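You operate a simulated robot arm through the tools that you are given. There is no shell and no other tool. Be economical: measure what you need, move in short steps, check, and stop when the job is done.

The job below is to be done with a simulated two-armed robot. You get a single attempt, and the scene is never put back.

Task
Measure the yellow water bottle and rack it as the white tester says.
Fine: set the colour knob to yellow; leave the tester on. Set down upright: what you pick out.

It is judged by the outcome, as a careful person would: the job done as asked, and still so three seconds after it is handed in. It fails if anything else is knocked over, pushed out of place, dropped, spilled or broken.

Robot
Two 7-joint arms with two-finger grippers on one trunk, on a base that drives. Base frame: it is fixed to the floor where the robot stands at the start and does not move with it; the origin is under the middle of the robot, x ahead of it, y to its left, z up. Readings come in mm, degrees, newtons and seconds.
The left shoulder is at the start at [70, 139, 1255], the right one opposite. With the tool pointing down near the work surface each hand reaches from about 360 to 760 mm from the robot's upright axis, wherever it stands, measured 20 degrees to its own side. Places, roughly: HIGH socket of the grey bottle rack [500, -100, 900]; LOW socket of the grey bottle rack [400, -100, 900]; MID socket of the grey bottle rack [500, -100, 900]; black rocker switch [500, 0, 1000]; black socket of the white tester [500, 100, 900]; colour knob [400, 100, 900]; green read button [400, 0, 900]; white tester [500, 0, 900]; zero knob [400, 0, 900]. Payload 3.43 kg a hand.
The tool frame of a hand sits at the grasp point between the pads (the TCP): z along the fingers, y along the line on which they close. The tips reach 30 mm beyond it. The gripper opens to 104 mm. The gripper's body begins 57 mm behind the TCP.
Orientation is told as [roll, pitch, yaw] about the base's x, y, z axes, in that order, counted from this pose: with the fingers straight down and closing along the base's y, the tool's x points along the base's -x, its y along +y and its z along -z.

Tools
- The arms move only by the tool play_rows. It takes "left_series", "right_series" or both (then of equal length, played together; a hand with none holds still); each is a list of rows, each a list of 6 numbers: the shift along the tool's x, y, z in cm, then the turn, a rotation vector about the tool's x, y, z in degrees. In form: [[dx, dy, dz, wx, wy, wz], ...]. A call has 1 to 20 rows; each row shifts and turns the commanded pose from where the row before left it, along the tool's axes as they then stand. "left_grip" and "right_grip" are, for a hand that has rows, the gripper command, from -1 (shut) to 1 (fully open), values between in proportion, set as the call begins (left out, the last holds). A row lasts 0.2 s, in which the tool goes at most 50 mm and 8.6 degrees; a call with a longer step from one row to the next is refused whole, and so is a gripper value outside its range. A pose out of reach is approached as far as the arm can. The call stops where the force on the tool passes 60 N (or 10 N more than at its start, if that is more) or the arm is blocked; 0.2 s more then pass. Each finger travels about 45 mm/s and halts on what it meets, pressing with about 32 N; the grip force reading is that of the motor and also rises with nothing between the fingers. The clock runs only during rows and for 0.2 s after the last one: add rows that do not move to give the fingers time. The reply holds the time, the measured pose of the TCP, the force on the tool along the base axes, the opening and the grip force, in the units named above and with some noise, with the torque about the TCP (base axes, N m) and any sound that the robot's microphone picked up, and new pictures: "show" is both (left out), scene, wrist or none (wrist: the cameras of the hands that moved).
- Cameras (640 x 400 px; columns grow to the right, rows downward): "scene" is now at [131.6, -14, 1471.6]; the picture's right is [-0.15, -0.99, 0.00], its down [-0.69, 0.10, -0.72] and it looks along [0.71, -0.11, -0.69] (base axes); focal length 224 px, centre (320, 200). "left" rides on the left gripper at [67, -18, -90] in its tool frame; the picture's right is [0.25, 0.97, 0.00], its down [-0.73, 0.19, -0.66] and it looks along [-0.64, 0.17, 0.75] (tool axes); focal length 218 px, centre (320, 200). "right" rides on the right gripper at [67, 18, -90] in its tool frame; the picture's right is [-0.25, 0.97, 0.00], its down [-0.73, -0.19, -0.66] and it looks along [-0.64, -0.17, 0.75] (tool axes); focal length 218 px, centre (320, 200). There is no depth. A picture from a camera that has moved, and an enlarged one, comes with that camera's place and axes in the base frame and with its lens.
- slide_trunk(by): slides the trunk up (or, below 0, down) by that many mm; the arms and the scene camera ride with it, the base frame stays. It gives what a move gives, with no picture.
- drive_base(legs): drives the robot by 1 to 6 legs, each [ahead, left, turn to the left] in mm, mm and degrees, along the robot's own axes; the way and the turn of a leg run together, so that a leg with both is an arc; at most 1500 mm and 180 degrees a leg. The arms and the cameras ride along, it lands a little off, and it stops where it bumps. It gives what a move gives, and a new picture of the scene camera.
- aim_head(pan, tilt): turns the head with the scene camera to pan (to the left, within 86 degrees either way) and tilt (down, from -29 to 69), counted from straight ahead of the robot. It gives what a move gives, and a new picture of the scene camera.
- enlarge(camera, box): a new picture of the part [left, top, right, bottom] of that camera's present view, enlarged. It takes no simulated time.
- finish_job(): hands the job in; it is judged then, once.

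Go step by step. Nothing tells you exact positions but the pictures and the camera data: compare them with the known pose of the tool, close in by small moves and look again before you grip or let go. The budget is 120 turns and 260 pictures, counting those below and the enlarged ones. Unless the task says otherwise, let go and move clear before handing in, and close with one line.

The tools are called after "Emit:" as name(argument=value, ...) on one line, values as JSON. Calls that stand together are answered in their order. play_rows: Moves the arms, as the interface text tells. Its arguments: {"type":"object","properties":{"left_series":{"type":"array","items":{"type":"array","items":{"type":"number"}}},"left_grip":{"type":"number"},"right_series":{"type":"array","items":{"type":"array","items":{"type":"number"}}},"right_grip":{"type":"number"},"show":{"type":"string","enum":["both","scene","wrist","none"]}},"required":[]} The other tools are called the same way: slide_trunk (by) slides the trunk up or down; drive_base (legs) drives the base; aim_head (pan, tilt) turns the head that bears the scene camera; enlarge (camera, box) takes an enlarged picture of a part of a camera's view; finish_job () hands the job in.

At the start:

```text
t: 0.0
left_ee_pos: [461.7, 223.8, 1277.2]
left_tcp_rot: [0.0, 0.0, 0.1]
left_ft_force: [0.2, 0.6, -0.6]
left_torque: [0.0, 0.02, 0.02]
left_opening: 104.0
left_finger_force: 0.0
right_ee_pos: [402.3, -185.2, 1304.6]
right_tcp_rot: [-0.1, -0.1, 0.1]
right_ft_force: [-0.2, -0.2, 0.3]
right_torque: [0.0, 0.01, 0.0]
right_opening: 104.1
right_finger_force: 0.0
trunk travel left (down, up): [-750.0, 190.0]
robot x, y, heading: [-0.5, -1.2, 0.2]
head pan, tilt: [-8.6, 43.9]
```

scene: 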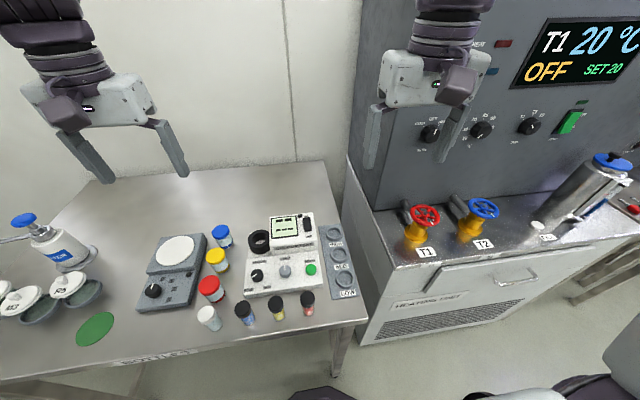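
right: 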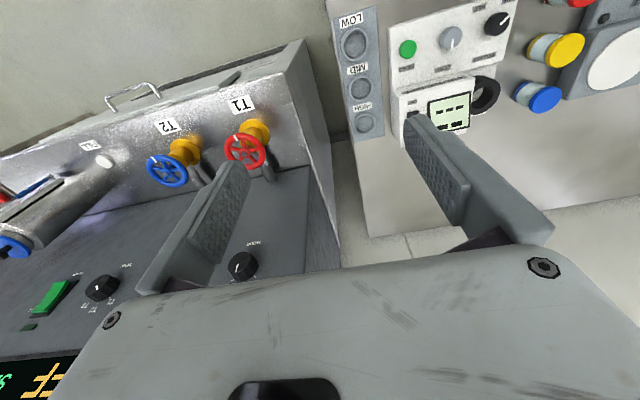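
left: 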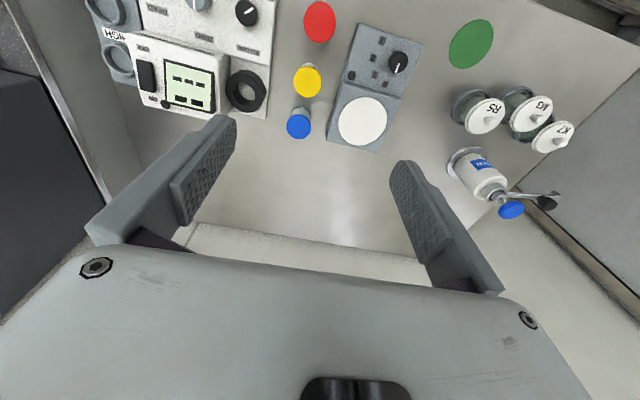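

I see a white tester with a display, three controls and a black socket, with the grey rack to its right. There are several capped jars to its left and small bottles in front. I'll enlarge to read the details.

Emit:
enlarge(camera="scene", box=[230, 200, 370, 330])

Emit:
enlarge(camera="scene", box=[130, 210, 270, 340])

Emit:
enlarge(camera="right", box=[330, 0, 640, 140])

```text
3.08 times, centred on (300, 265) of scene
camera zoom: at [131.6, -14.0, 1471.6], right [-0.15, -0.99, 0.0], down [-0.69, 0.1, -0.72], along [0.71, -0.11, -0.69], focal length 688 px, centre (382, 0)
```

zoom: 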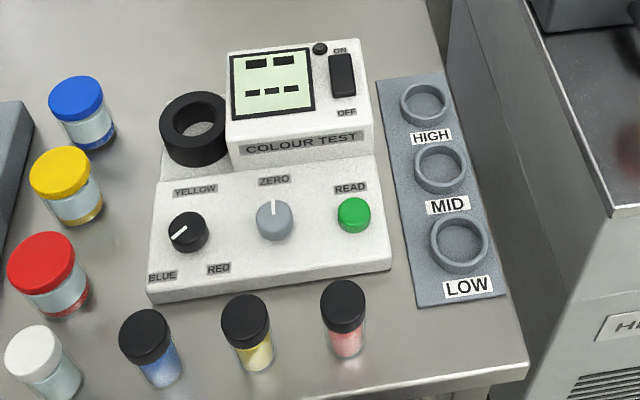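

```text
3.08 times, centred on (200, 275) of scene
camera zoom: at [131.6, -14.0, 1471.6], right [-0.15, -0.99, 0.0], down [-0.69, 0.1, -0.72], along [0.71, -0.11, -0.69], focal length 688 px, centre (689, -31)
```

zoom: 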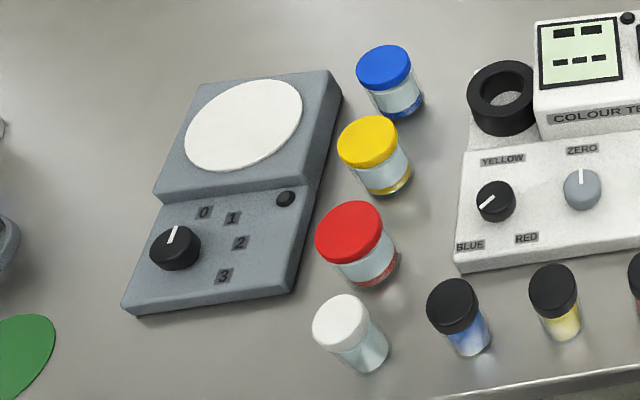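

```text
2.06 times, centred on (485, 70) of right
camera zoom: at [337.7, -169.9, 1394.6], right [0.25, 0.97, 0.0], down [0.73, -0.19, 0.66], along [0.64, -0.17, -0.75], focal length 451 px, centre (-21, 468)
```

zoom: 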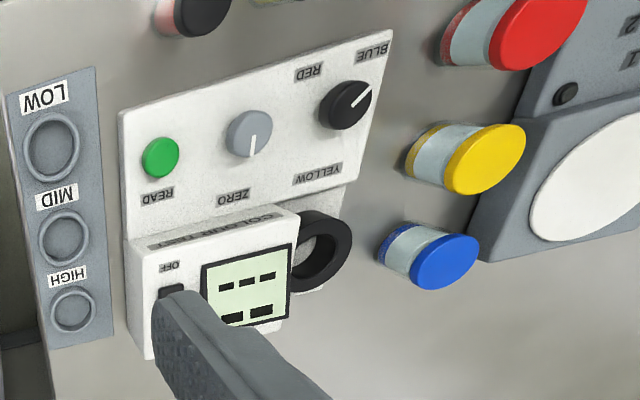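

The small black-capped bottles hold blue, yellow and red water, and the tester looks off. The bottles stand close to the robot, so I'll back off a little and shift left to bring everything within easy reach of the right hand.

Emit:
drive_base(legs=[[-110, 0, 0], [0, 100, 0]])

Emit:
aim_head(pan=-8, tilt=48)

```text
t: 2.0
left_ee_pos: [347.6, 322.2, 1279.8]
left_tcp_rot: [0.2, -0.1, 0.0]
left_ft_force: [0.1, -0.1, -1.0]
left_torque: [0.05, -0.02, 0.04]
left_opening: 104.0
left_finger_force: 0.0
right_ee_pos: [290.4, -87.0, 1304.0]
right_tcp_rot: [0.2, 0.1, 0.1]
right_ft_force: [0.2, 0.4, 0.5]
right_torque: [0.0, -0.02, 0.0]
right_opening: 103.8
right_finger_force: 0.1
trunk travel left (down, up): [-750.0, 190.0]
robot x, y, heading: [-113.9, 99.5, 0.1]
head pan, tilt: [-8.6, 43.9]
camera scene: at [17.0, 83.4, 1471.7], right [-0.15, -0.99, 0.0], down [-0.69, 0.1, -0.72], along [0.71, -0.1, -0.69], focal length 224 px, centre (320, 200)
```

scene: 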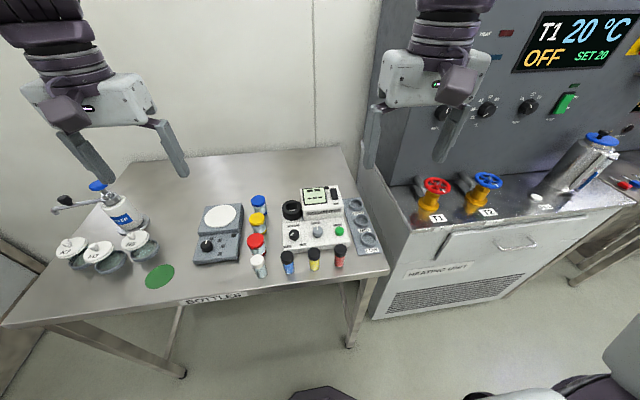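

```text
t: 2.6
left_ee_pos: [347.2, 324.0, 1278.8]
left_tcp_rot: [0.2, -0.1, 0.1]
left_ft_force: [0.1, -0.7, -1.1]
left_torque: [-0.02, -0.02, -0.06]
left_opening: 103.9
left_finger_force: 0.1
right_ee_pos: [290.3, -84.7, 1305.2]
right_tcp_rot: [0.0, -0.1, 0.1]
right_ft_force: [0.4, -0.2, 0.1]
right_torque: [0.01, -0.02, 0.01]
right_opening: 104.0
right_finger_force: 0.0
trunk travel left (down, up): [-750.0, 190.0]
robot x, y, heading: [-111.9, 99.5, 0.2]
head pan, tilt: [-8.0, 48.0]
camera scene: at [14.5, 87.9, 1465.9], right [-0.14, -0.99, 0.0], down [-0.74, 0.1, -0.67], along [0.66, -0.09, -0.74], focal length 224 px, centre (320, 200)
```

scene: 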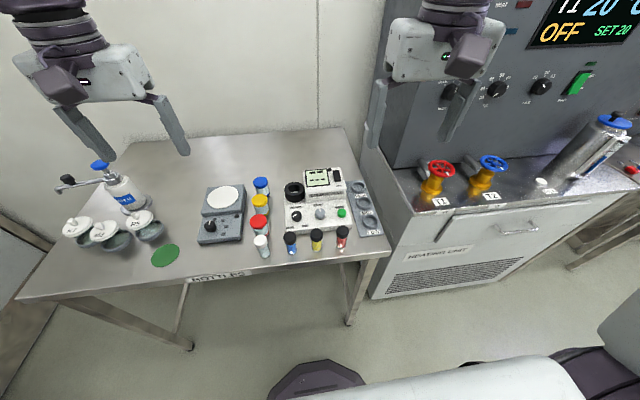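

There's a label on the table edge. I'll read it, and get a close view of the tester.

Emit:
enlarge(camera="scene", box=[170, 230, 270, 300])

Emit:
enlarge(camera="scene", box=[240, 160, 390, 260])

Emit:
enlarge(camera="right", box=[300, 0, 640, 200])

Emit:
enlarge(camera="left", box=[0, 0, 320, 200])

```text
5.71 times, centred on (220, 265) of scene
camera zoom: at [14.5, 87.9, 1465.9], right [-0.14, -0.99, 0.0], down [-0.74, 0.1, -0.67], along [0.66, -0.09, -0.74], focal length 1278 px, centre (891, -171)
```

zoom: 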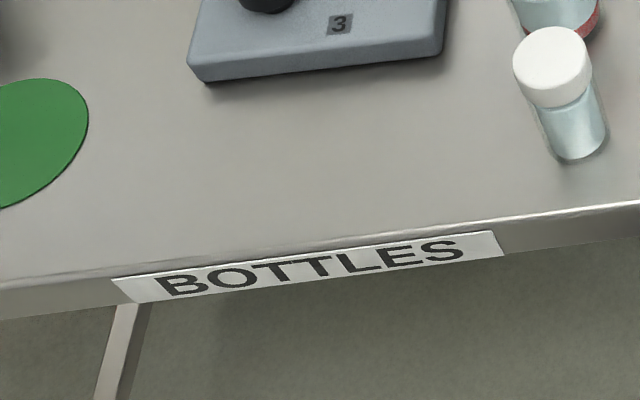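

```text
4.00 times, centred on (315, 210) of scene
camera zoom: at [14.5, 87.9, 1465.9], right [-0.14, -0.99, 0.0], down [-0.74, 0.1, -0.67], along [0.66, -0.09, -0.74], focal length 895 px, centre (340, 160)
```

zoom: 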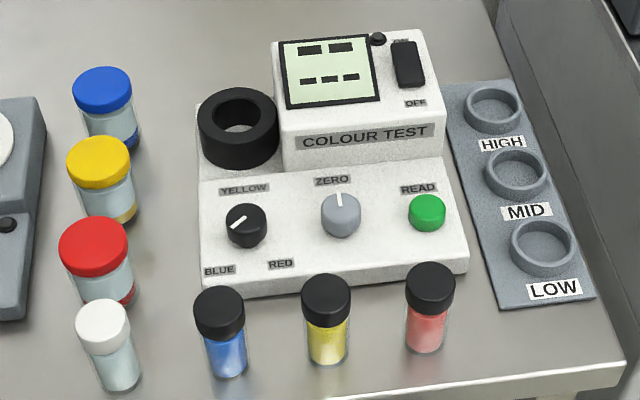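

```text
1.88 times, centred on (470, 100) of right
camera zoom: at [224.3, -69.1, 1394.6], right [0.25, 0.97, 0.0], down [0.73, -0.19, 0.66], along [0.64, -0.16, -0.75], focal length 411 px, centre (38, 388)
```

zoom: 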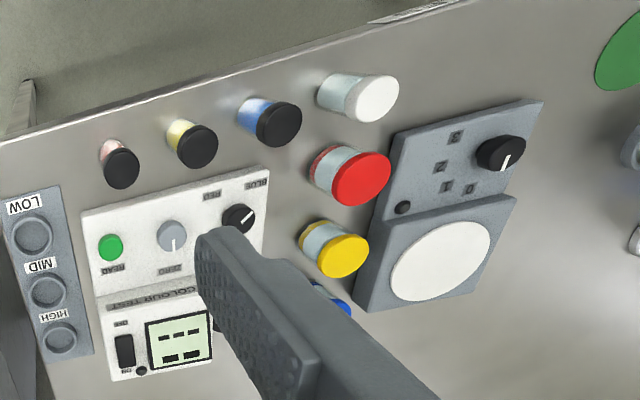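

```text
2.00 times, centred on (160, 100) of left
camera zoom: at [282.1, 306.9, 1368.2], right [-0.25, 0.97, 0.0], down [0.73, 0.19, 0.66], along [0.64, 0.17, -0.75], focal length 436 px, centre (640, 400)
```

zoom: 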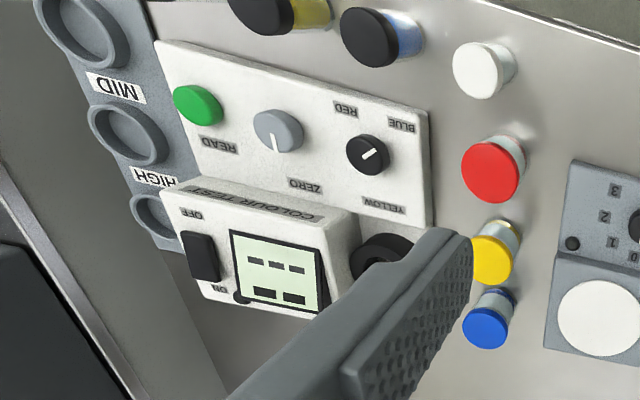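

Triangulating puts the table near z=900, the yellow-water bottle cap top near [344, 53, 972] and the rocker near [542, -40, 981]. I'll bring the closed right hand above the rocker's ON end.

Emit:
play_rows(right_series=[[-3.4, 0.56, 3.06, 0, 0, 0], [-3.4, 0.56, 3.06, 0, 0, 0], [-3.4, 0.56, 3.06, 0, 0, 0], [-3.4, 0.56, 3.06, 0, 0, 0], [-3.4, 0.56, 3.06, 0, 0, 0], [-3.4, 0.56, 3.06, 0, 0, 0], [-3.4, 0.56, 2.0, 0, 0, 0], [-3.2, 0.56, 1.5, 0, 0, 0], [0, 0, 0, 0, 0, 0]], right_grip=-1)

```text
t: 4.6
left_ee_pos: [347.5, 323.6, 1279.8]
left_tcp_rot: [0.0, -0.1, 0.1]
left_ft_force: [0.6, -0.6, 0.0]
left_torque: [0.01, -0.04, 0.0]
left_opening: 104.1
left_finger_force: 0.1
right_ee_pos: [552.7, -33.0, 1085.6]
right_tcp_rot: [0.3, -0.2, 0.1]
right_ft_force: [-0.5, -0.2, 0.5]
right_torque: [-0.01, -0.01, 0.0]
right_opening: 0.0
right_finger_force: 32.1
right hand out of reach, approached as far as the arm can: row 8
trunk travel left (down, up): [-750.0, 190.0]
robot x, y, heading: [-112.0, 100.8, -0.0]
head pan, tilt: [-8.0, 48.0]
camera scene: at [13.4, 86.9, 1466.0], right [-0.14, -0.99, 0.0], down [-0.74, 0.1, -0.67], along [0.66, -0.09, -0.74], focal length 224 px, centre (320, 200)
camera right: at [486.3, -17.9, 1176.1], right [0.25, 0.97, 0.0], down [0.73, -0.19, 0.66], along [0.64, -0.16, -0.75], focal length 218 px, centre (320, 200)
```

scene: 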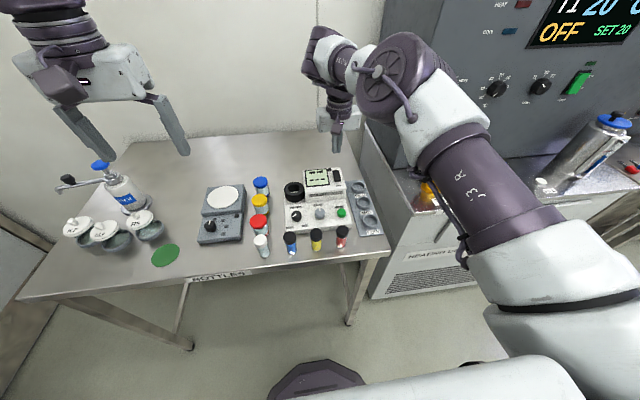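
right: 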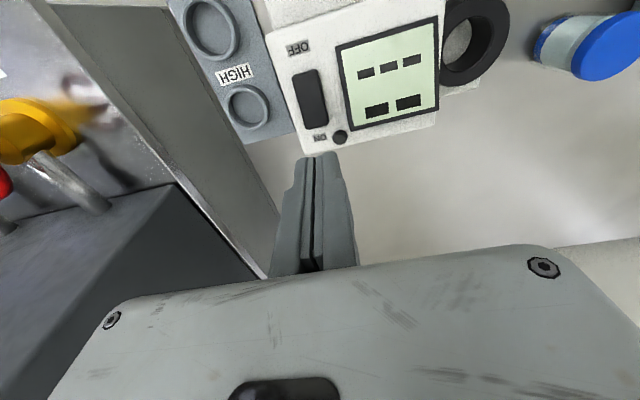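

The arm is near its reach limit here, so I'll drive 50 mm forward.

Emit:
drive_base(legs=[[50, 0, 0]])

Emit:
enlarge(camera="right", box=[180, 0, 540, 225])

```text
t: 5.5
left_ee_pos: [389.0, 326.4, 1282.0]
left_tcp_rot: [0.0, -0.4, 0.2]
left_ft_force: [-1.2, 0.1, 1.1]
left_torque: [0.0, -0.09, 0.02]
left_opening: 104.0
left_finger_force: 0.1
right_ee_pos: [596.1, -31.5, 1091.8]
right_tcp_rot: [0.1, -0.4, 0.2]
right_ft_force: [-0.8, -0.5, -0.2]
right_torque: [0.04, -0.07, -0.03]
right_opening: 0.0
right_finger_force: 32.0
trunk travel left (down, up): [-750.0, 190.0]
robot x, y, heading: [-63.9, 103.7, 0.3]
head pan, tilt: [-8.0, 48.0]
camera scene: at [54.6, 89.8, 1466.8], right [-0.14, -0.99, 0.0], down [-0.73, 0.1, -0.67], along [0.67, -0.09, -0.74], focal length 224 px, centre (320, 200)
```

scene: 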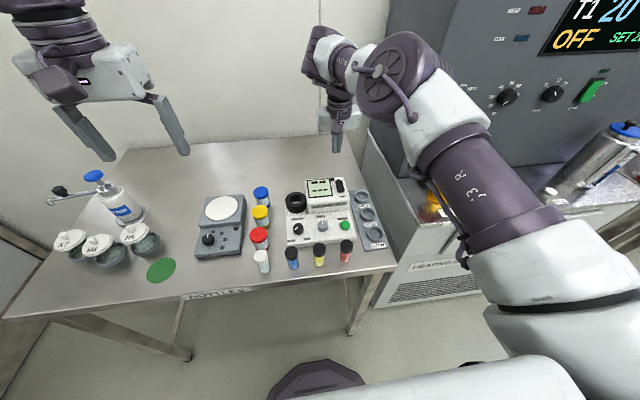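

```text
1.78 times, centred on (360, 112) of right
camera zoom: at [529.1, -15.4, 1180.3], right [0.25, 0.97, 0.0], down [0.72, -0.19, 0.66], along [0.64, -0.16, -0.75], focal length 388 px, centre (249, 356)
```

zoom: 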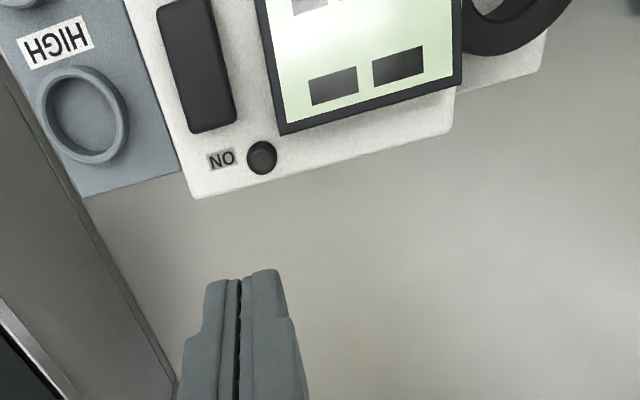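

The rocker's ON end is at about [555, -39]. I'll move above it with the tips at roughly z=1005.

Emit:
play_rows(right_series=[[2.2, -0.4, 2.5, 0, 0, 0], [2.1, -0.35, 3.0, 0, 0, 0], [0, 0, 0, 0, 0, 0], [0, 0, 0, 0, 0, 0]], show="wrist")

```text
t: 6.5
left_ee_pos: [395.7, 327.0, 1278.9]
left_tcp_rot: [0.1, -0.1, 0.0]
left_ft_force: [0.3, -0.2, -0.4]
left_torque: [0.02, -0.01, 0.01]
left_opening: 104.1
left_finger_force: 0.0
right_ee_pos: [561.2, -39.4, 1028.3]
right_tcp_rot: [0.1, 0.1, 0.1]
right_ft_force: [-0.2, 0.3, -0.8]
right_torque: [-0.01, 0.02, 0.0]
right_opening: 0.2
right_finger_force: 32.3
trunk travel left (down, up): [-750.0, 190.0]
robot x, y, heading: [-64.6, 102.0, 0.2]
head pan, tilt: [-8.0, 48.0]
camera right: at [494.2, -23.5, 1119.1], right [0.25, 0.97, 0.0], down [0.73, -0.19, 0.66], along [0.64, -0.16, -0.75], focal length 218 px, centre (320, 200)
```

right: 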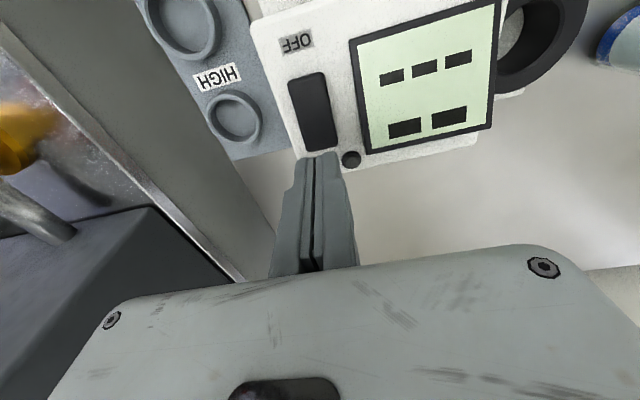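

I'm above the ON end, so I'll press down in small steps.

Emit:
play_rows(right_series=[[0.6, 0, 0.5, 0, 0, 0], [0, 0, 0.5, 0, 0, 0], [0, 0, 0.4, 0, 0, 0], [0, 0, 0.3, 0, 0, 0], [0, 0, 0.2, 0, 0, 0], [0, 0, 0.2, 0, 0, 0], [0, 0, 0.2, 0, 0, 0], [0, 0, 0.2, 0, 0, 0], [0, 0, 0, 0, 0, 0]], show="wrist")

```text
t: 8.5
left_ee_pos: [394.5, 325.5, 1279.1]
left_tcp_rot: [0.0, -0.2, 0.0]
left_ft_force: [0.0, 0.3, 0.5]
left_torque: [0.02, 0.01, 0.01]
left_opening: 103.9
left_finger_force: 0.1
right_ee_pos: [553.6, -38.6, 1006.2]
right_tcp_rot: [0.1, -0.3, 0.1]
right_ft_force: [6.2, -2.3, 15.9]
right_torque: [-0.03, 0.04, 0.14]
right_opening: 6.0
right_finger_force: 34.9
trunk travel left (down, up): [-750.0, 190.0]
robot x, y, heading: [-63.9, 99.9, 0.4]
head pan, tilt: [-8.0, 48.0]
camera right: at [486.8, -23.0, 1097.0], right [0.25, 0.97, 0.0], down [0.73, -0.19, 0.66], along [0.64, -0.16, -0.75], focal length 218 px, centre (320, 200)
```

right: 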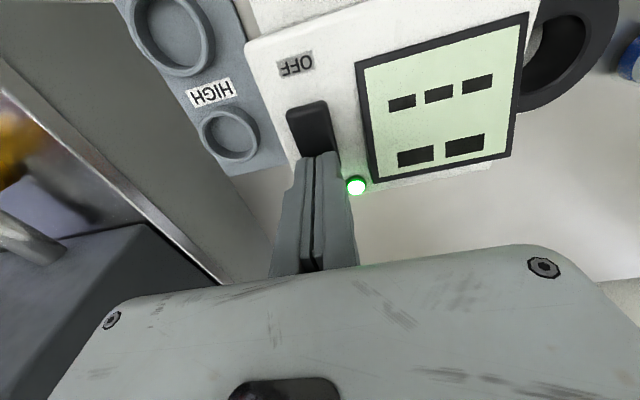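

The LED is green, so the tester is on. I'll lift off and move back over the knob area, opening the fingers.

Emit:
play_rows(right_series=[[0, 0, -3.0, 0, 0, 0], [0, 0, -3.0, 0, 0, 0], [3.0, 3.0, 0, 0, 0, 0], [3.2, 3.2, 0, 0, 0, 0], [3.2, 3.2, 0, 0, 0, 0], [3.2, 3.0, 0, 0, 0, 0], [0, 1.6, 0, 0, 0, 0], [0, 0, 0, 0, 0, 0], [0, 0, 0, 0, 0, 0]], right_grip=0.1)

Emit:
enlarge(camera="scene", box=[240, 160, 390, 260])

```text
t: 10.5
left_ee_pos: [395.8, 325.5, 1278.9]
left_tcp_rot: [0.0, -0.1, 0.1]
left_ft_force: [0.6, -0.1, -0.1]
left_torque: [0.02, 0.0, 0.01]
left_opening: 104.3
left_finger_force: 0.1
right_ee_pos: [434.4, 99.7, 1068.2]
right_tcp_rot: [0.0, 0.2, 0.2]
right_ft_force: [-0.8, -0.2, -0.4]
right_torque: [0.0, 0.01, 0.0]
right_opening: 57.1
right_finger_force: 0.2
right hand out of reach, approached as far as the arm can: row 6
trunk travel left (down, up): [-750.0, 190.0]
robot x, y, heading: [-63.1, 101.9, 0.5]
head pan, tilt: [-8.0, 48.0]
camera scene: at [63.5, 89.2, 1465.8], right [-0.14, -0.99, 0.0], down [-0.74, 0.1, -0.67], along [0.66, -0.09, -0.74], focal length 224 px, centre (320, 200)
camera right: at [367.8, 116.1, 1157.8], right [0.25, 0.97, 0.0], down [0.73, -0.19, 0.66], along [0.64, -0.16, -0.76], focal length 218 px, centre (320, 200)
```

scene: 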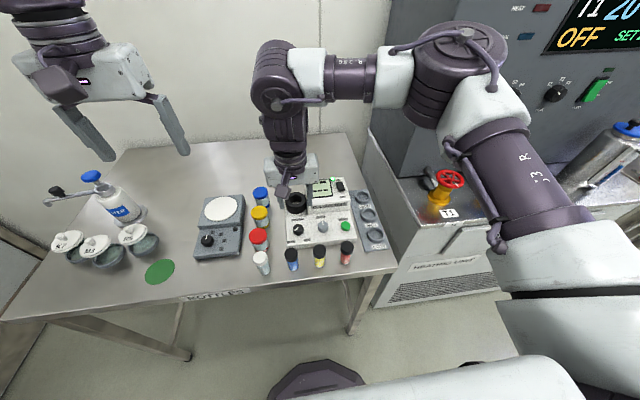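
right: 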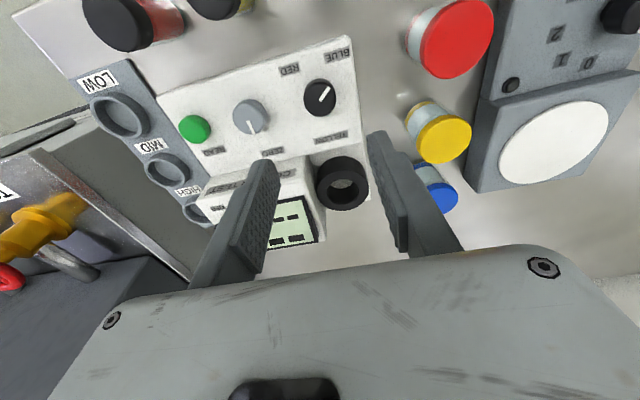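

```text
4.00 times, centred on (315, 210) of scene
camera zoom: at [63.5, 89.2, 1465.8], right [-0.14, -0.99, 0.0], down [-0.74, 0.1, -0.67], along [0.66, -0.09, -0.74], focal length 895 px, centre (340, 160)
```

zoom: 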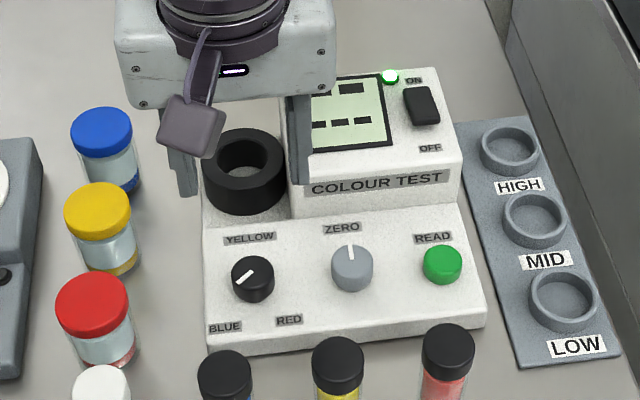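

The colour knob is at about [427, 102, top 946] and its line points toward BLUE, about 120° counter-clockwise from YELLOW. I'll align over it, pre-turn the hand counter-clockwise and lower partway.

Emit:
play_rows(right_series=[[0.75, 0.2, 2.0, 0, 0, 0], [0, 0, 2.0, 0, 0, -8.4], [0, 0, 2.0, 0, 0, -8.4], [0, 0, 1.0, 0, 0, -8.4], [0, 0, 0, 0, 0, -8.4], [0, 0, 0, 0, 0, -8.4], [0, 0, 0, 0, 0, -8.4], [0, 0, 0, 0, 0, -8.4], [0, 0, 0, 0, 0, 0]], show="wrist")

```text
t: 12.5
left_ee_pos: [395.7, 325.9, 1279.2]
left_tcp_rot: [0.1, -0.1, 0.2]
left_ft_force: [0.6, 1.0, -0.9]
left_torque: [-0.01, -0.03, 0.01]
left_opening: 104.0
left_finger_force: 0.1
right_ee_pos: [434.0, 99.6, 998.8]
right_tcp_rot: [0.0, 0.0, 59.0]
right_ft_force: [0.4, 0.1, -0.6]
right_torque: [0.0, 0.06, -0.01]
right_opening: 57.2
right_finger_force: 0.0
right hand out of reach, approached as far as the arm can: row 1
trunk travel left (down, up): [-750.0, 190.0]
robot x, y, heading: [-70.6, 102.0, 0.3]
head pan, tilt: [-8.0, 48.0]
camera right: at [385.8, 49.2, 1089.0], right [-0.7, 0.71, 0.0], down [0.54, 0.53, 0.66], along [0.47, 0.46, -0.75], focal length 218 px, centre (320, 200)
```

right: 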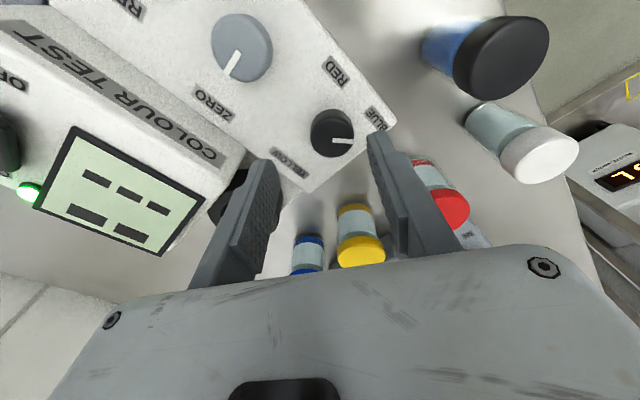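

The right hand is at its inner reach limit here because it's crossing to the left. I'll raise it and drive the base 110 mm left so the work lies on the right hand's own side.

Emit:
play_rows(right_series=[[0, 0, -3, 0, 0, 0], [0, 0, -3, 0, 0, 0], [0, 0, -1, 0, 0, 0]], show="none")

Emit:
drive_base(legs=[[0, 110, 0]])

```text
t: 13.3
left_ee_pos: [397.8, 326.5, 1278.3]
left_tcp_rot: [0.1, 0.0, 0.0]
left_ft_force: [-0.6, -0.4, 0.4]
left_torque: [-0.06, -0.02, 0.0]
left_opening: 104.0
left_finger_force: 0.1
right_ee_pos: [435.2, 100.1, 1069.3]
right_tcp_rot: [0.1, -0.1, 58.9]
right_ft_force: [1.4, 0.2, 0.1]
right_torque: [-0.03, -0.03, -0.01]
right_opening: 57.3
right_finger_force: 0.0
trunk travel left (down, up): [-750.0, 190.0]
robot x, y, heading: [-63.2, 102.0, 0.1]
head pan, tilt: [-8.0, 48.0]
```

```text
t: 14.5
left_ee_pos: [395.1, 430.7, 1280.1]
left_tcp_rot: [0.3, 0.0, 0.1]
left_ft_force: [0.3, 0.2, -0.2]
left_torque: [0.05, 0.01, 0.01]
left_opening: 104.2
left_finger_force: 0.1
right_ee_pos: [434.5, 204.5, 1067.1]
right_tcp_rot: [0.1, -0.2, 58.9]
right_ft_force: [1.0, -0.5, 0.1]
right_torque: [0.0, 0.02, 0.02]
right_opening: 57.2
right_finger_force: 0.1
trunk travel left (down, up): [-750.0, 190.0]
robot x, y, heading: [-66.3, 206.4, 0.2]
head pan, tilt: [-8.0, 48.0]
camera scene: at [63.4, 193.3, 1465.8], right [-0.14, -0.99, 0.0], down [-0.74, 0.1, -0.67], along [0.66, -0.09, -0.74], focal length 224 px, centre (320, 200)
```

scene: 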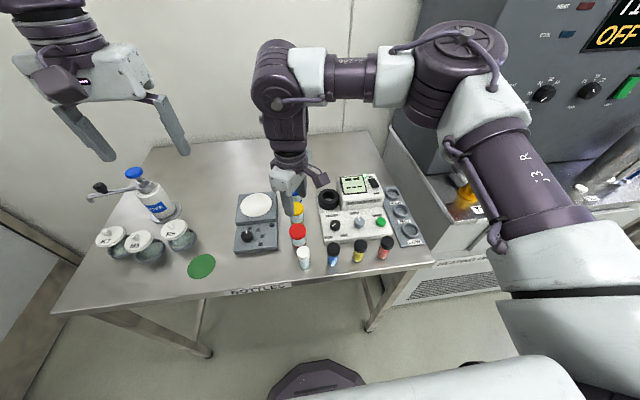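

Now I'll move the hand back over the knob in this new stance.

Emit:
play_rows(right_series=[[3.06, -1.55, 0, 0, 0, 0], [3.06, -1.55, 2, 0, 0, 0], [3.06, -1.55, 2, 0, 0, 0], [0, 0, 2.5, 0, 0, 0], [0, 0, 0, 0, 0, 0], [0, 0, 0, 0, 0, 0]])

```text
t: 15.9
left_ee_pos: [395.7, 433.5, 1279.3]
left_tcp_rot: [0.1, 0.0, 0.2]
left_ft_force: [0.6, 0.0, 0.6]
left_torque: [0.01, -0.02, -0.03]
left_opening: 104.0
left_finger_force: 0.1
right_ee_pos: [424.7, 104.9, 1004.6]
right_tcp_rot: [0.0, 0.0, 59.0]
right_ft_force: [1.0, -0.3, 0.3]
right_torque: [-0.02, -0.01, 0.03]
right_opening: 57.2
right_finger_force: 0.1
trunk travel left (down, up): [-750.0, 190.0]
robot x, y, heading: [-65.6, 207.2, 0.2]
head pan, tilt: [-8.0, 48.0]
camera scene: at [63.1, 196.2, 1465.8], right [-0.14, -0.99, 0.0], down [-0.74, 0.1, -0.67], along [0.66, -0.09, -0.74], focal length 224 px, centre (320, 200)
camera right: at [376.5, 55.3, 1092.9], right [-0.7, 0.72, 0.0], down [0.54, 0.52, 0.66], along [0.47, 0.46, -0.75], focal length 218 px, centre (320, 200)
```

scene: 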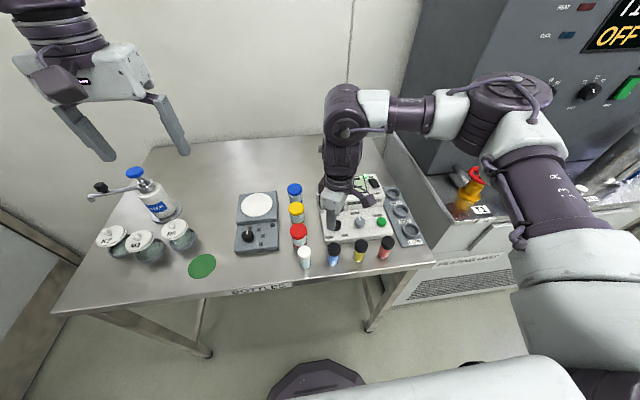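
right: 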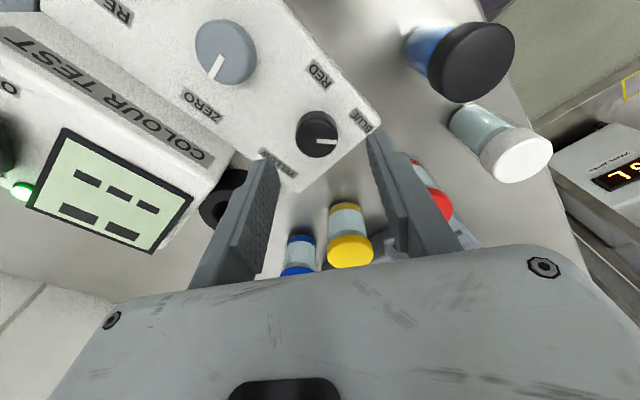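

The knob is centred to within 3–4 mm. I'll correct that, descend around the knob and check before gripping.

Emit:
play_rows(right_series=[[0.28, -0.2, 1.5, 0, 0, 0], [0, 0, 1.5, 0, 0, 0], [0, 0, 1.0, 0, 0, 0], [0, 0, 0.4, 0, 0, 0], [0, 0, 0.3, 0, 0, 0], [0, 0, 0, 0, 0, 0]], show="wrist")

```text
t: 17.3
left_ee_pos: [395.1, 433.3, 1280.1]
left_tcp_rot: [-0.1, 0.0, 0.0]
left_ft_force: [0.6, -0.3, 0.2]
left_torque: [-0.01, 0.01, 0.0]
left_opening: 104.0
left_finger_force: 0.0
right_ee_pos: [425.7, 101.7, 955.7]
right_tcp_rot: [-0.1, -0.2, 58.9]
right_ft_force: [-1.4, -1.6, 13.7]
right_torque: [0.11, 0.49, 0.07]
right_opening: 54.7
right_finger_force: 0.0
trunk travel left (down, up): [-750.0, 190.0]
robot x, y, heading: [-66.5, 207.9, 0.0]
head pan, tilt: [-8.0, 48.0]
camera right: at [377.2, 51.1, 1046.4], right [-0.7, 0.72, 0.0], down [0.54, 0.52, 0.66], along [0.47, 0.46, -0.75], focal length 218 px, centre (320, 200)
```

right: 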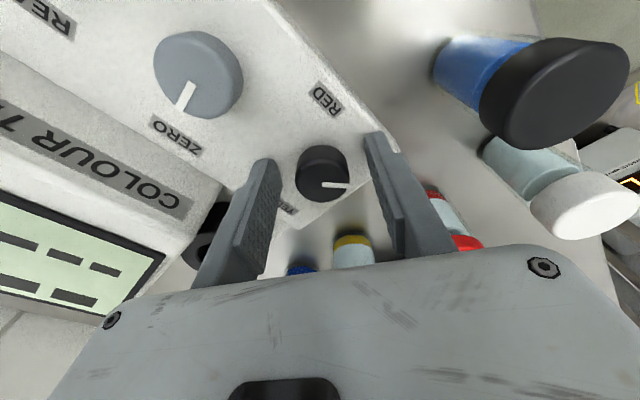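

A fingertip is lightly touching the panel. I'll raise by 4 mm and close on the knob.

Emit:
play_rows(right_series=[[0, 0, -0.4, 0, 0, 0], [0, 0, 0, 0, 0, 0]], show="none")

Emit:
play_rows(right_series=[[0, 0, 0, 0, 0, 0], [0, 0, 0, 0, 0, 0], [0, 0, 0, 0, 0, 0], [0, 0, 0, 0, 0, 0]], right_grip=-1, show="wrist")

```text
t: 17.9
left_ee_pos: [396.6, 433.0, 1278.3]
left_tcp_rot: [0.0, -0.2, 0.1]
left_ft_force: [0.6, 0.5, 0.2]
left_torque: [0.02, 0.03, 0.01]
left_opening: 104.1
left_finger_force: 0.0
right_ee_pos: [427.0, 100.7, 958.5]
right_tcp_rot: [0.0, -0.1, 59.0]
right_ft_force: [-0.4, -0.5, -0.8]
right_torque: [0.01, 0.01, -0.02]
right_opening: 57.0
right_finger_force: 0.1
trunk travel left (down, up): [-750.0, 190.0]
robot x, y, heading: [-65.8, 207.0, 0.3]
head pan, tilt: [-8.0, 48.0]
```

```text
t: 18.9
left_ee_pos: [394.3, 434.6, 1278.6]
left_tcp_rot: [0.0, 0.0, 0.0]
left_ft_force: [-0.6, 0.0, 0.7]
left_torque: [0.01, 0.0, 0.0]
left_opening: 104.3
left_finger_force: 0.0
right_ee_pos: [425.5, 103.0, 958.6]
right_tcp_rot: [0.2, 0.0, 59.0]
right_ft_force: [-12.4, 7.5, -15.7]
right_torque: [0.33, 0.05, -0.01]
right_opening: 29.2
right_finger_force: 45.0
trunk travel left (down, up): [-750.0, 190.0]
robot x, y, heading: [-64.1, 205.5, 0.2]
head pan, tilt: [-8.0, 48.0]
camera right: at [377.2, 52.0, 1048.4], right [-0.7, 0.72, 0.0], down [0.54, 0.53, 0.66], along [0.47, 0.46, -0.75], focal length 218 px, centre (320, 200)
```

right: 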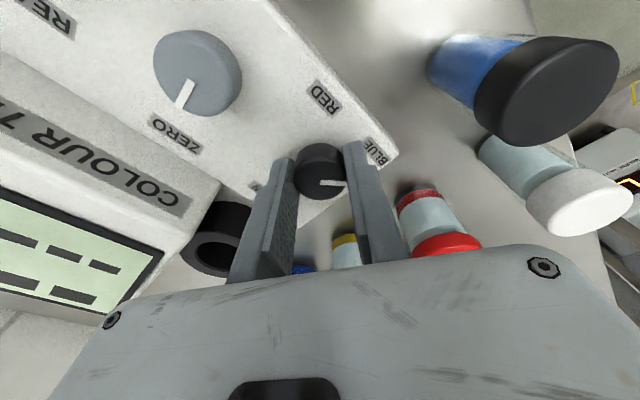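

Gripped on the knob, with a slight sideways load that I'll relieve. Then I'll turn 60° clockwise and look.

Emit:
play_rows(right_series=[[0, 0.15, 0, 0, 0, 0], [0, 0, 0, 0, 0, 7.5], [0, 0, 0, 0, 0, 7.5], [0, 0, 0, 0, 0, 7.5], [0, 0, 0, 0, 0, 7.5], [0, 0, 0, 0, 0, 7.5], [0, 0, 0, 0, 0, 7.5], [0, 0, 0, 0, 0, 7.5], [0, 0, 0, 0, 0, 7.5], [0, 0, 0, 0, 0, 0]], show="wrist")

```text
t: 21.1
left_ee_pos: [395.7, 434.3, 1279.5]
left_tcp_rot: [0.2, -0.1, 0.0]
left_ft_force: [-0.1, -0.8, -0.3]
left_torque: [-0.01, 0.01, -0.02]
left_opening: 103.9
left_finger_force: 0.0
right_ee_pos: [426.2, 102.9, 958.5]
right_tcp_rot: [0.0, 0.1, -1.2]
right_ft_force: [-17.5, 7.5, -24.2]
right_torque: [0.06, 0.33, -0.01]
right_opening: 28.8
right_finger_force: 45.3
trunk travel left (down, up): [-750.0, 190.0]
robot x, y, heading: [-63.4, 206.5, 0.2]
head pan, tilt: [-8.0, 48.0]
camera right: at [359.9, 119.9, 1049.3], right [0.27, 0.96, 0.0], down [0.73, -0.21, 0.66], along [0.63, -0.18, -0.76], focal length 218 px, centre (320, 200)
```

right: 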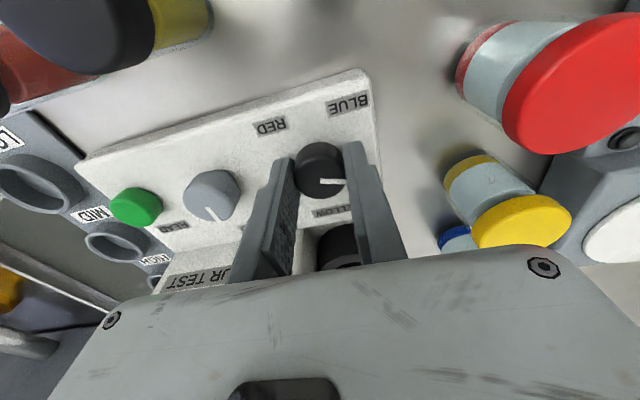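

The knob follows the hand. Another 60° clockwise.

Emit:
play_rows(right_series=[[0, 0, 0, 0, 0, 7.5], [0, 0, 0, 0, 0, 7.5], [0, 0, 0, 0, 0, 7.5], [0, 0, 0, 0, 0, 7.5], [0, 0, 0, 0, 0, 7.5], [0, 0, 0, 0, 0, 7.5], [0, 0, 0, 0, 0, 7.5], [0, 0, 0, 0, 0, 7.5], [0, 0, 0, 0, 0, 0]])

Emit:
enlarge(camera="scene", box=[280, 160, 430, 260])

```text
t: 21.9
left_ee_pos: [395.3, 432.2, 1279.6]
left_tcp_rot: [0.1, 0.0, 0.0]
left_ft_force: [-0.1, -0.8, -0.1]
left_torque: [0.01, 0.03, -0.01]
left_opening: 104.0
left_finger_force: 0.0
right_ee_pos: [480.0, 83.6, 947.7]
right_tcp_rot: [0.0, 0.6, -21.4]
right_ft_force: [-0.3, 0.8, -1.4]
right_torque: [0.01, -0.01, 0.03]
right_opening: 0.2
right_finger_force: 34.1
right hand out of reach, approached as far as the arm can: row 1, 2, 3
trunk travel left (down, up): [-750.0, 190.0]
robot x, y, heading: [-66.3, 208.9, 0.2]
head pan, tilt: [-8.0, 48.0]
stopped in row 3 (right hand): the force on the tool passed its limit at 150 N (the readings are from after the stop); the commanded pose is now the measured one
camera scene: at [62.7, 195.4, 1465.8], right [-0.14, -0.99, 0.0], down [-0.74, 0.1, -0.67], along [0.66, -0.09, -0.74], focal length 224 px, centre (320, 200)
camera right: at [425.6, 122.4, 1038.1], right [0.59, 0.81, 0.0], down [0.62, -0.45, 0.65], along [0.52, -0.38, -0.76], focal length 218 px, centre (320, 200)
```

scene: 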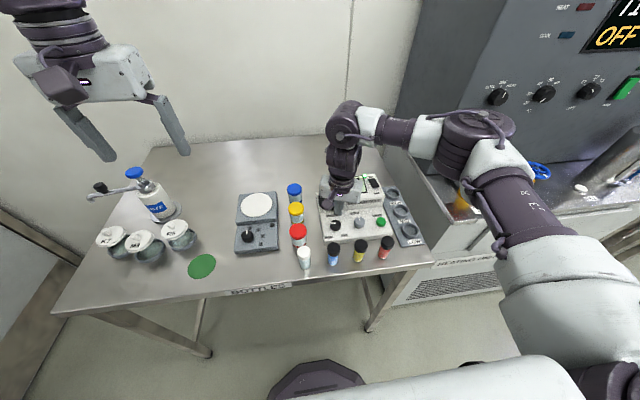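
right: 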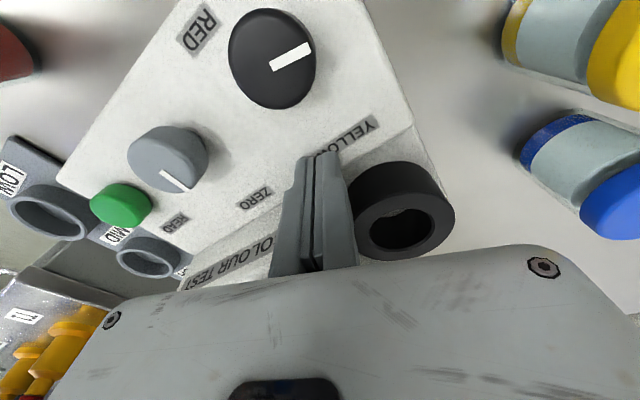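

```text
4.00 times, centred on (355, 210) of scene
camera zoom: at [62.7, 195.4, 1465.8], right [-0.14, -0.99, 0.0], down [-0.74, 0.1, -0.67], along [0.66, -0.09, -0.74], focal length 895 px, centre (180, 160)
```

zoom: 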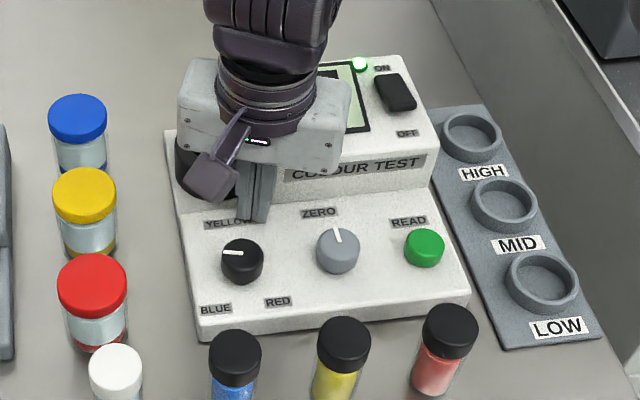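

The arm hit a wrist limit below yaw 0, and the hand slipped off forward. The tester looks undisplaced. The line now points about 75° from YELLOW, so I'll lift, re-open and ratchet again within yaw 60→0.

Emit:
play_rows(right_series=[[0, 0, -2, 0, 0, 0], [0, 0, -3, 0, 0, 0], [0, 0, -3, 0, 0, 0], [0, 0, 0, 0, 0, -8], [0, 0, 0, 0, 0, -8], [0, 0, 0, 0, 0, -8], [0, 0, 0, 0, 0, -8], [0, 0, 0, 0, 0, -8], [0, 0, 0, 0, 0, -8], [0, 0, 0, 0, 0, -8], [0, 0, 0, 0, 0, -8], [0, 0, 0, 0, 0, -8], [0, 0, 0, 0, 0, -8], [0, 0, 0, 0, 0, 0]], right_grip=0.1)

Emit:
enlarge(camera="scene", box=[280, 160, 430, 260])

```text
t: 24.9
left_ee_pos: [396.2, 433.1, 1278.7]
left_tcp_rot: [0.0, 0.0, 0.1]
left_ft_force: [0.4, 0.1, 0.4]
left_torque: [0.01, 0.02, -0.02]
left_opening: 104.0
left_finger_force: 0.1
right_ee_pos: [494.5, 79.3, 1024.7]
right_tcp_rot: [0.7, 0.1, 58.8]
right_ft_force: [-0.8, 0.0, 0.1]
right_torque: [0.02, 0.01, 0.02]
right_opening: 57.1
right_finger_force: 0.0
right hand out of reach, approached as far as the arm can: row 1, 2, 3
trunk travel left (down, up): [-750.0, 190.0]
robot x, y, heading: [-67.6, 209.2, 0.4]
head pan, tilt: [-8.0, 48.0]
camera scene: at [63.5, 195.8, 1465.8], right [-0.14, -0.99, 0.0], down [-0.74, 0.1, -0.67], along [0.66, -0.09, -0.74], focal length 224 px, centre (320, 200)
camera right: at [446.1, 29.5, 1114.9], right [-0.69, 0.72, 0.01], down [0.55, 0.52, 0.65], along [0.46, 0.46, -0.76], focal length 218 px, centre (320, 200)
```

scene: 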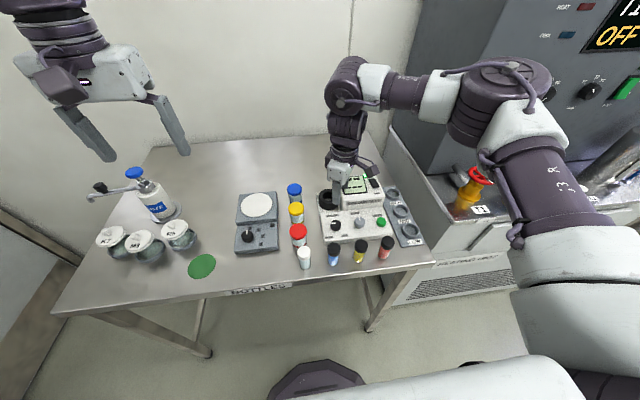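
right: 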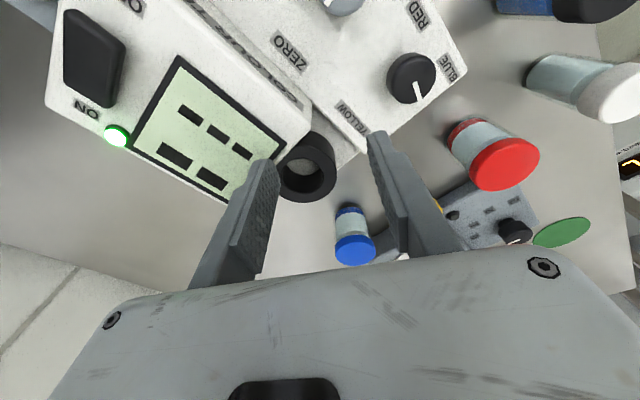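

```text
4.00 times, centred on (355, 210) of scene
camera zoom: at [63.5, 195.8, 1465.8], right [-0.14, -0.99, 0.0], down [-0.74, 0.1, -0.67], along [0.66, -0.09, -0.74], focal length 895 px, centre (180, 160)
```

zoom: 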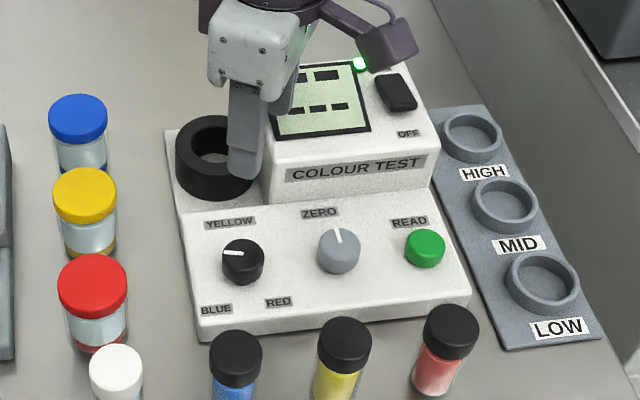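

Tester is still in place. I'll move back over the knob and add a little more counter-clockwise pre-turn.

Emit:
play_rows(right_series=[[0, 0, -1.5, 0, 0, 0], [0.77, 3.53, 0, 0, 0, 0], [0.77, 3.53, 0, 0, 0, 0], [0, 0, 2, 0, 0, -8], [0, 0, 1.5, 0, 0, -8], [0, 0, 0, 0, 0, 0], [0, 0, 0, 0, 0, 0]], show="wrist")

```text
t: 26.5
left_ee_pos: [396.2, 433.2, 1278.1]
left_tcp_rot: [0.0, 0.1, 0.2]
left_ft_force: [-0.6, 0.1, -0.1]
left_torque: [0.0, -0.02, 0.0]
left_opening: 104.0
left_finger_force: 0.1
right_ee_pos: [424.9, 102.7, 1006.5]
right_tcp_rot: [0.7, -0.1, 74.6]
right_ft_force: [1.5, 0.4, 0.7]
right_torque: [0.0, -0.04, 0.01]
right_opening: 57.0
right_finger_force: 0.0
trunk travel left (down, up): [-750.0, 190.0]
robot x, y, heading: [-68.3, 213.1, 0.3]
head pan, tilt: [-8.0, 48.0]
camera right: at [392.7, 41.2, 1096.3], right [-0.87, 0.5, 0.01], down [0.39, 0.65, 0.66], along [0.32, 0.57, -0.75], focal length 218 px, centre (320, 200)
```

right: 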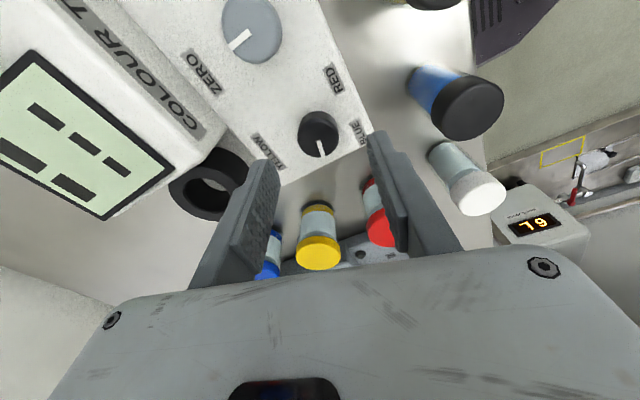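

Centred. I'll descend to z≈959 and grip.

Emit:
play_rows(right_series=[[0, 0, 1.75, 0, 0, 0], [0, 0, 1.75, 0, 0, 0], [0, 0, 1.0, 0, 0, 0], [0, 0, 0.25, 0, 0, 0], [0, 0, 0, 0, 0, 0]], show="none")

Emit:
play_rows(right_series=[[0, 0, 0, 0, 0, 0], [0, 0, 0, 0, 0, 0], [0, 0, 0, 0, 0, 0], [0, 0, 0, 0, 0, 0]], right_grip=-1, show="wrist")

```text
t: 27.7
left_ee_pos: [396.5, 433.1, 1279.2]
left_tcp_rot: [0.1, 0.0, 0.2]
left_ft_force: [0.5, 0.9, -0.4]
left_torque: [0.03, 0.0, -0.01]
left_opening: 104.1
left_finger_force: 0.0
right_ee_pos: [424.4, 102.4, 958.5]
right_tcp_rot: [0.6, -0.1, 74.6]
right_ft_force: [0.1, 0.0, 0.3]
right_torque: [-0.01, 0.0, 0.03]
right_opening: 57.4
right_finger_force: 0.1
trunk travel left (down, up): [-750.0, 190.0]
robot x, y, heading: [-64.6, 208.8, 0.2]
head pan, tilt: [-8.0, 48.0]
```

```text
t: 28.7
left_ee_pos: [396.8, 431.8, 1277.2]
left_tcp_rot: [0.0, 0.1, 0.2]
left_ft_force: [-0.3, 0.7, 0.6]
left_torque: [-0.01, 0.0, 0.01]
left_opening: 104.0
left_finger_force: 0.2
right_ee_pos: [426.2, 101.8, 957.7]
right_tcp_rot: [0.8, -0.2, 74.5]
right_ft_force: [4.9, -1.4, -2.0]
right_torque: [-0.13, -0.59, 0.03]
right_opening: 29.6
right_finger_force: 44.6
trunk travel left (down, up): [-750.0, 190.0]
robot x, y, heading: [-61.9, 208.5, 0.3]
head pan, tilt: [-8.0, 48.0]
camera right: at [393.0, 40.7, 1048.3], right [-0.86, 0.5, 0.01], down [0.39, 0.65, 0.66], along [0.32, 0.57, -0.75], focal length 218 px, centre (320, 200)
```

right: 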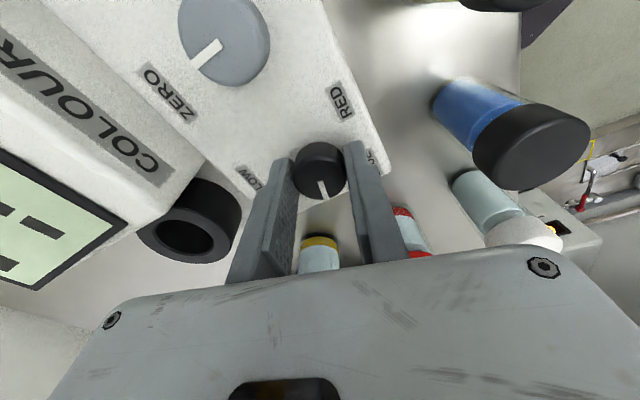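

Good grip. Now turning 71° clockwise, ending near yaw 3.

Emit:
play_rows(right_series=[[0, 0, 0, 0, 0, 7.9], [0, 0, 0, 0, 0, 7.9], [0, 0, 0, 0, 0, 7.9], [0, 0, 0, 0, 0, 7.9], [0, 0, 0, 0, 0, 7.9], [0, 0, 0, 0, 0, 7.9], [0, 0, 0, 0, 0, 7.9], [0, 0, 0, 0, 0, 7.9], [0, 0, 0, 0, 0, 7.9], [0, 0, 0, 0, 0, 0]], show="wrist")

Emit:
enlarge(camera="right", box=[240, 80, 440, 220])

```text
t: 30.9
left_ee_pos: [398.7, 432.8, 1278.8]
left_tcp_rot: [0.1, 0.0, 0.1]
left_ft_force: [0.7, 0.5, 0.8]
left_torque: [0.01, 0.0, -0.01]
left_opening: 104.0
left_finger_force: 0.1
right_ee_pos: [426.1, 102.8, 957.6]
right_tcp_rot: [0.3, 0.6, 3.3]
right_ft_force: [13.2, -5.8, 7.5]
right_torque: [-0.2, -0.29, 0.01]
right_opening: 29.7
right_finger_force: 45.0
trunk travel left (down, up): [-750.0, 190.0]
robot x, y, heading: [-67.9, 211.2, 0.1]
head pan, tilt: [-8.0, 48.0]
camera right: at [360.0, 114.2, 1049.0], right [0.2, 0.98, 0.0], down [0.75, -0.15, 0.65], along [0.64, -0.12, -0.76], focal length 218 px, centre (320, 200)
```

right: 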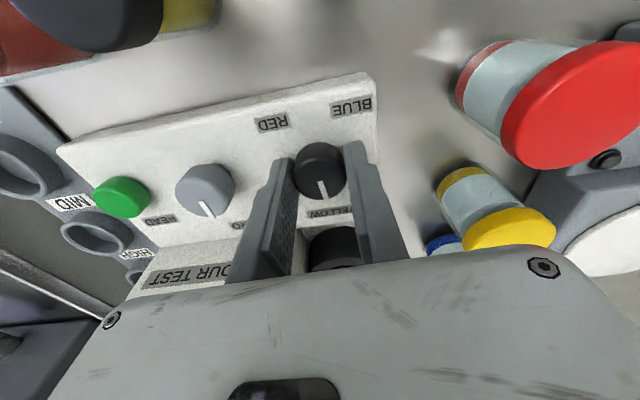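

```text
2.86 times, centred on (340, 150) of right
camera zoom: at [360.0, 114.2, 1049.0], right [0.2, 0.98, 0.0], down [0.75, -0.15, 0.65], along [0.64, -0.12, -0.76], focal length 624 px, centre (263, 343)
```

zoom: 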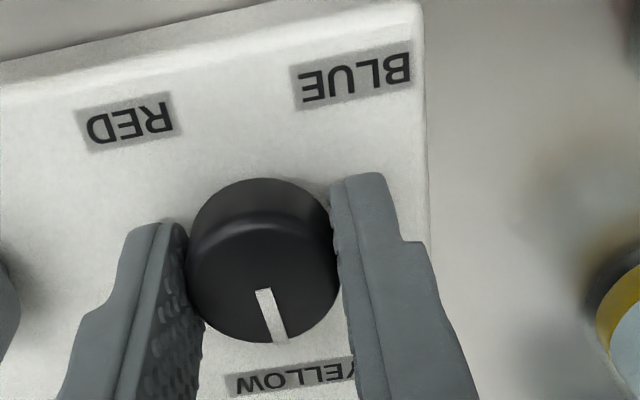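

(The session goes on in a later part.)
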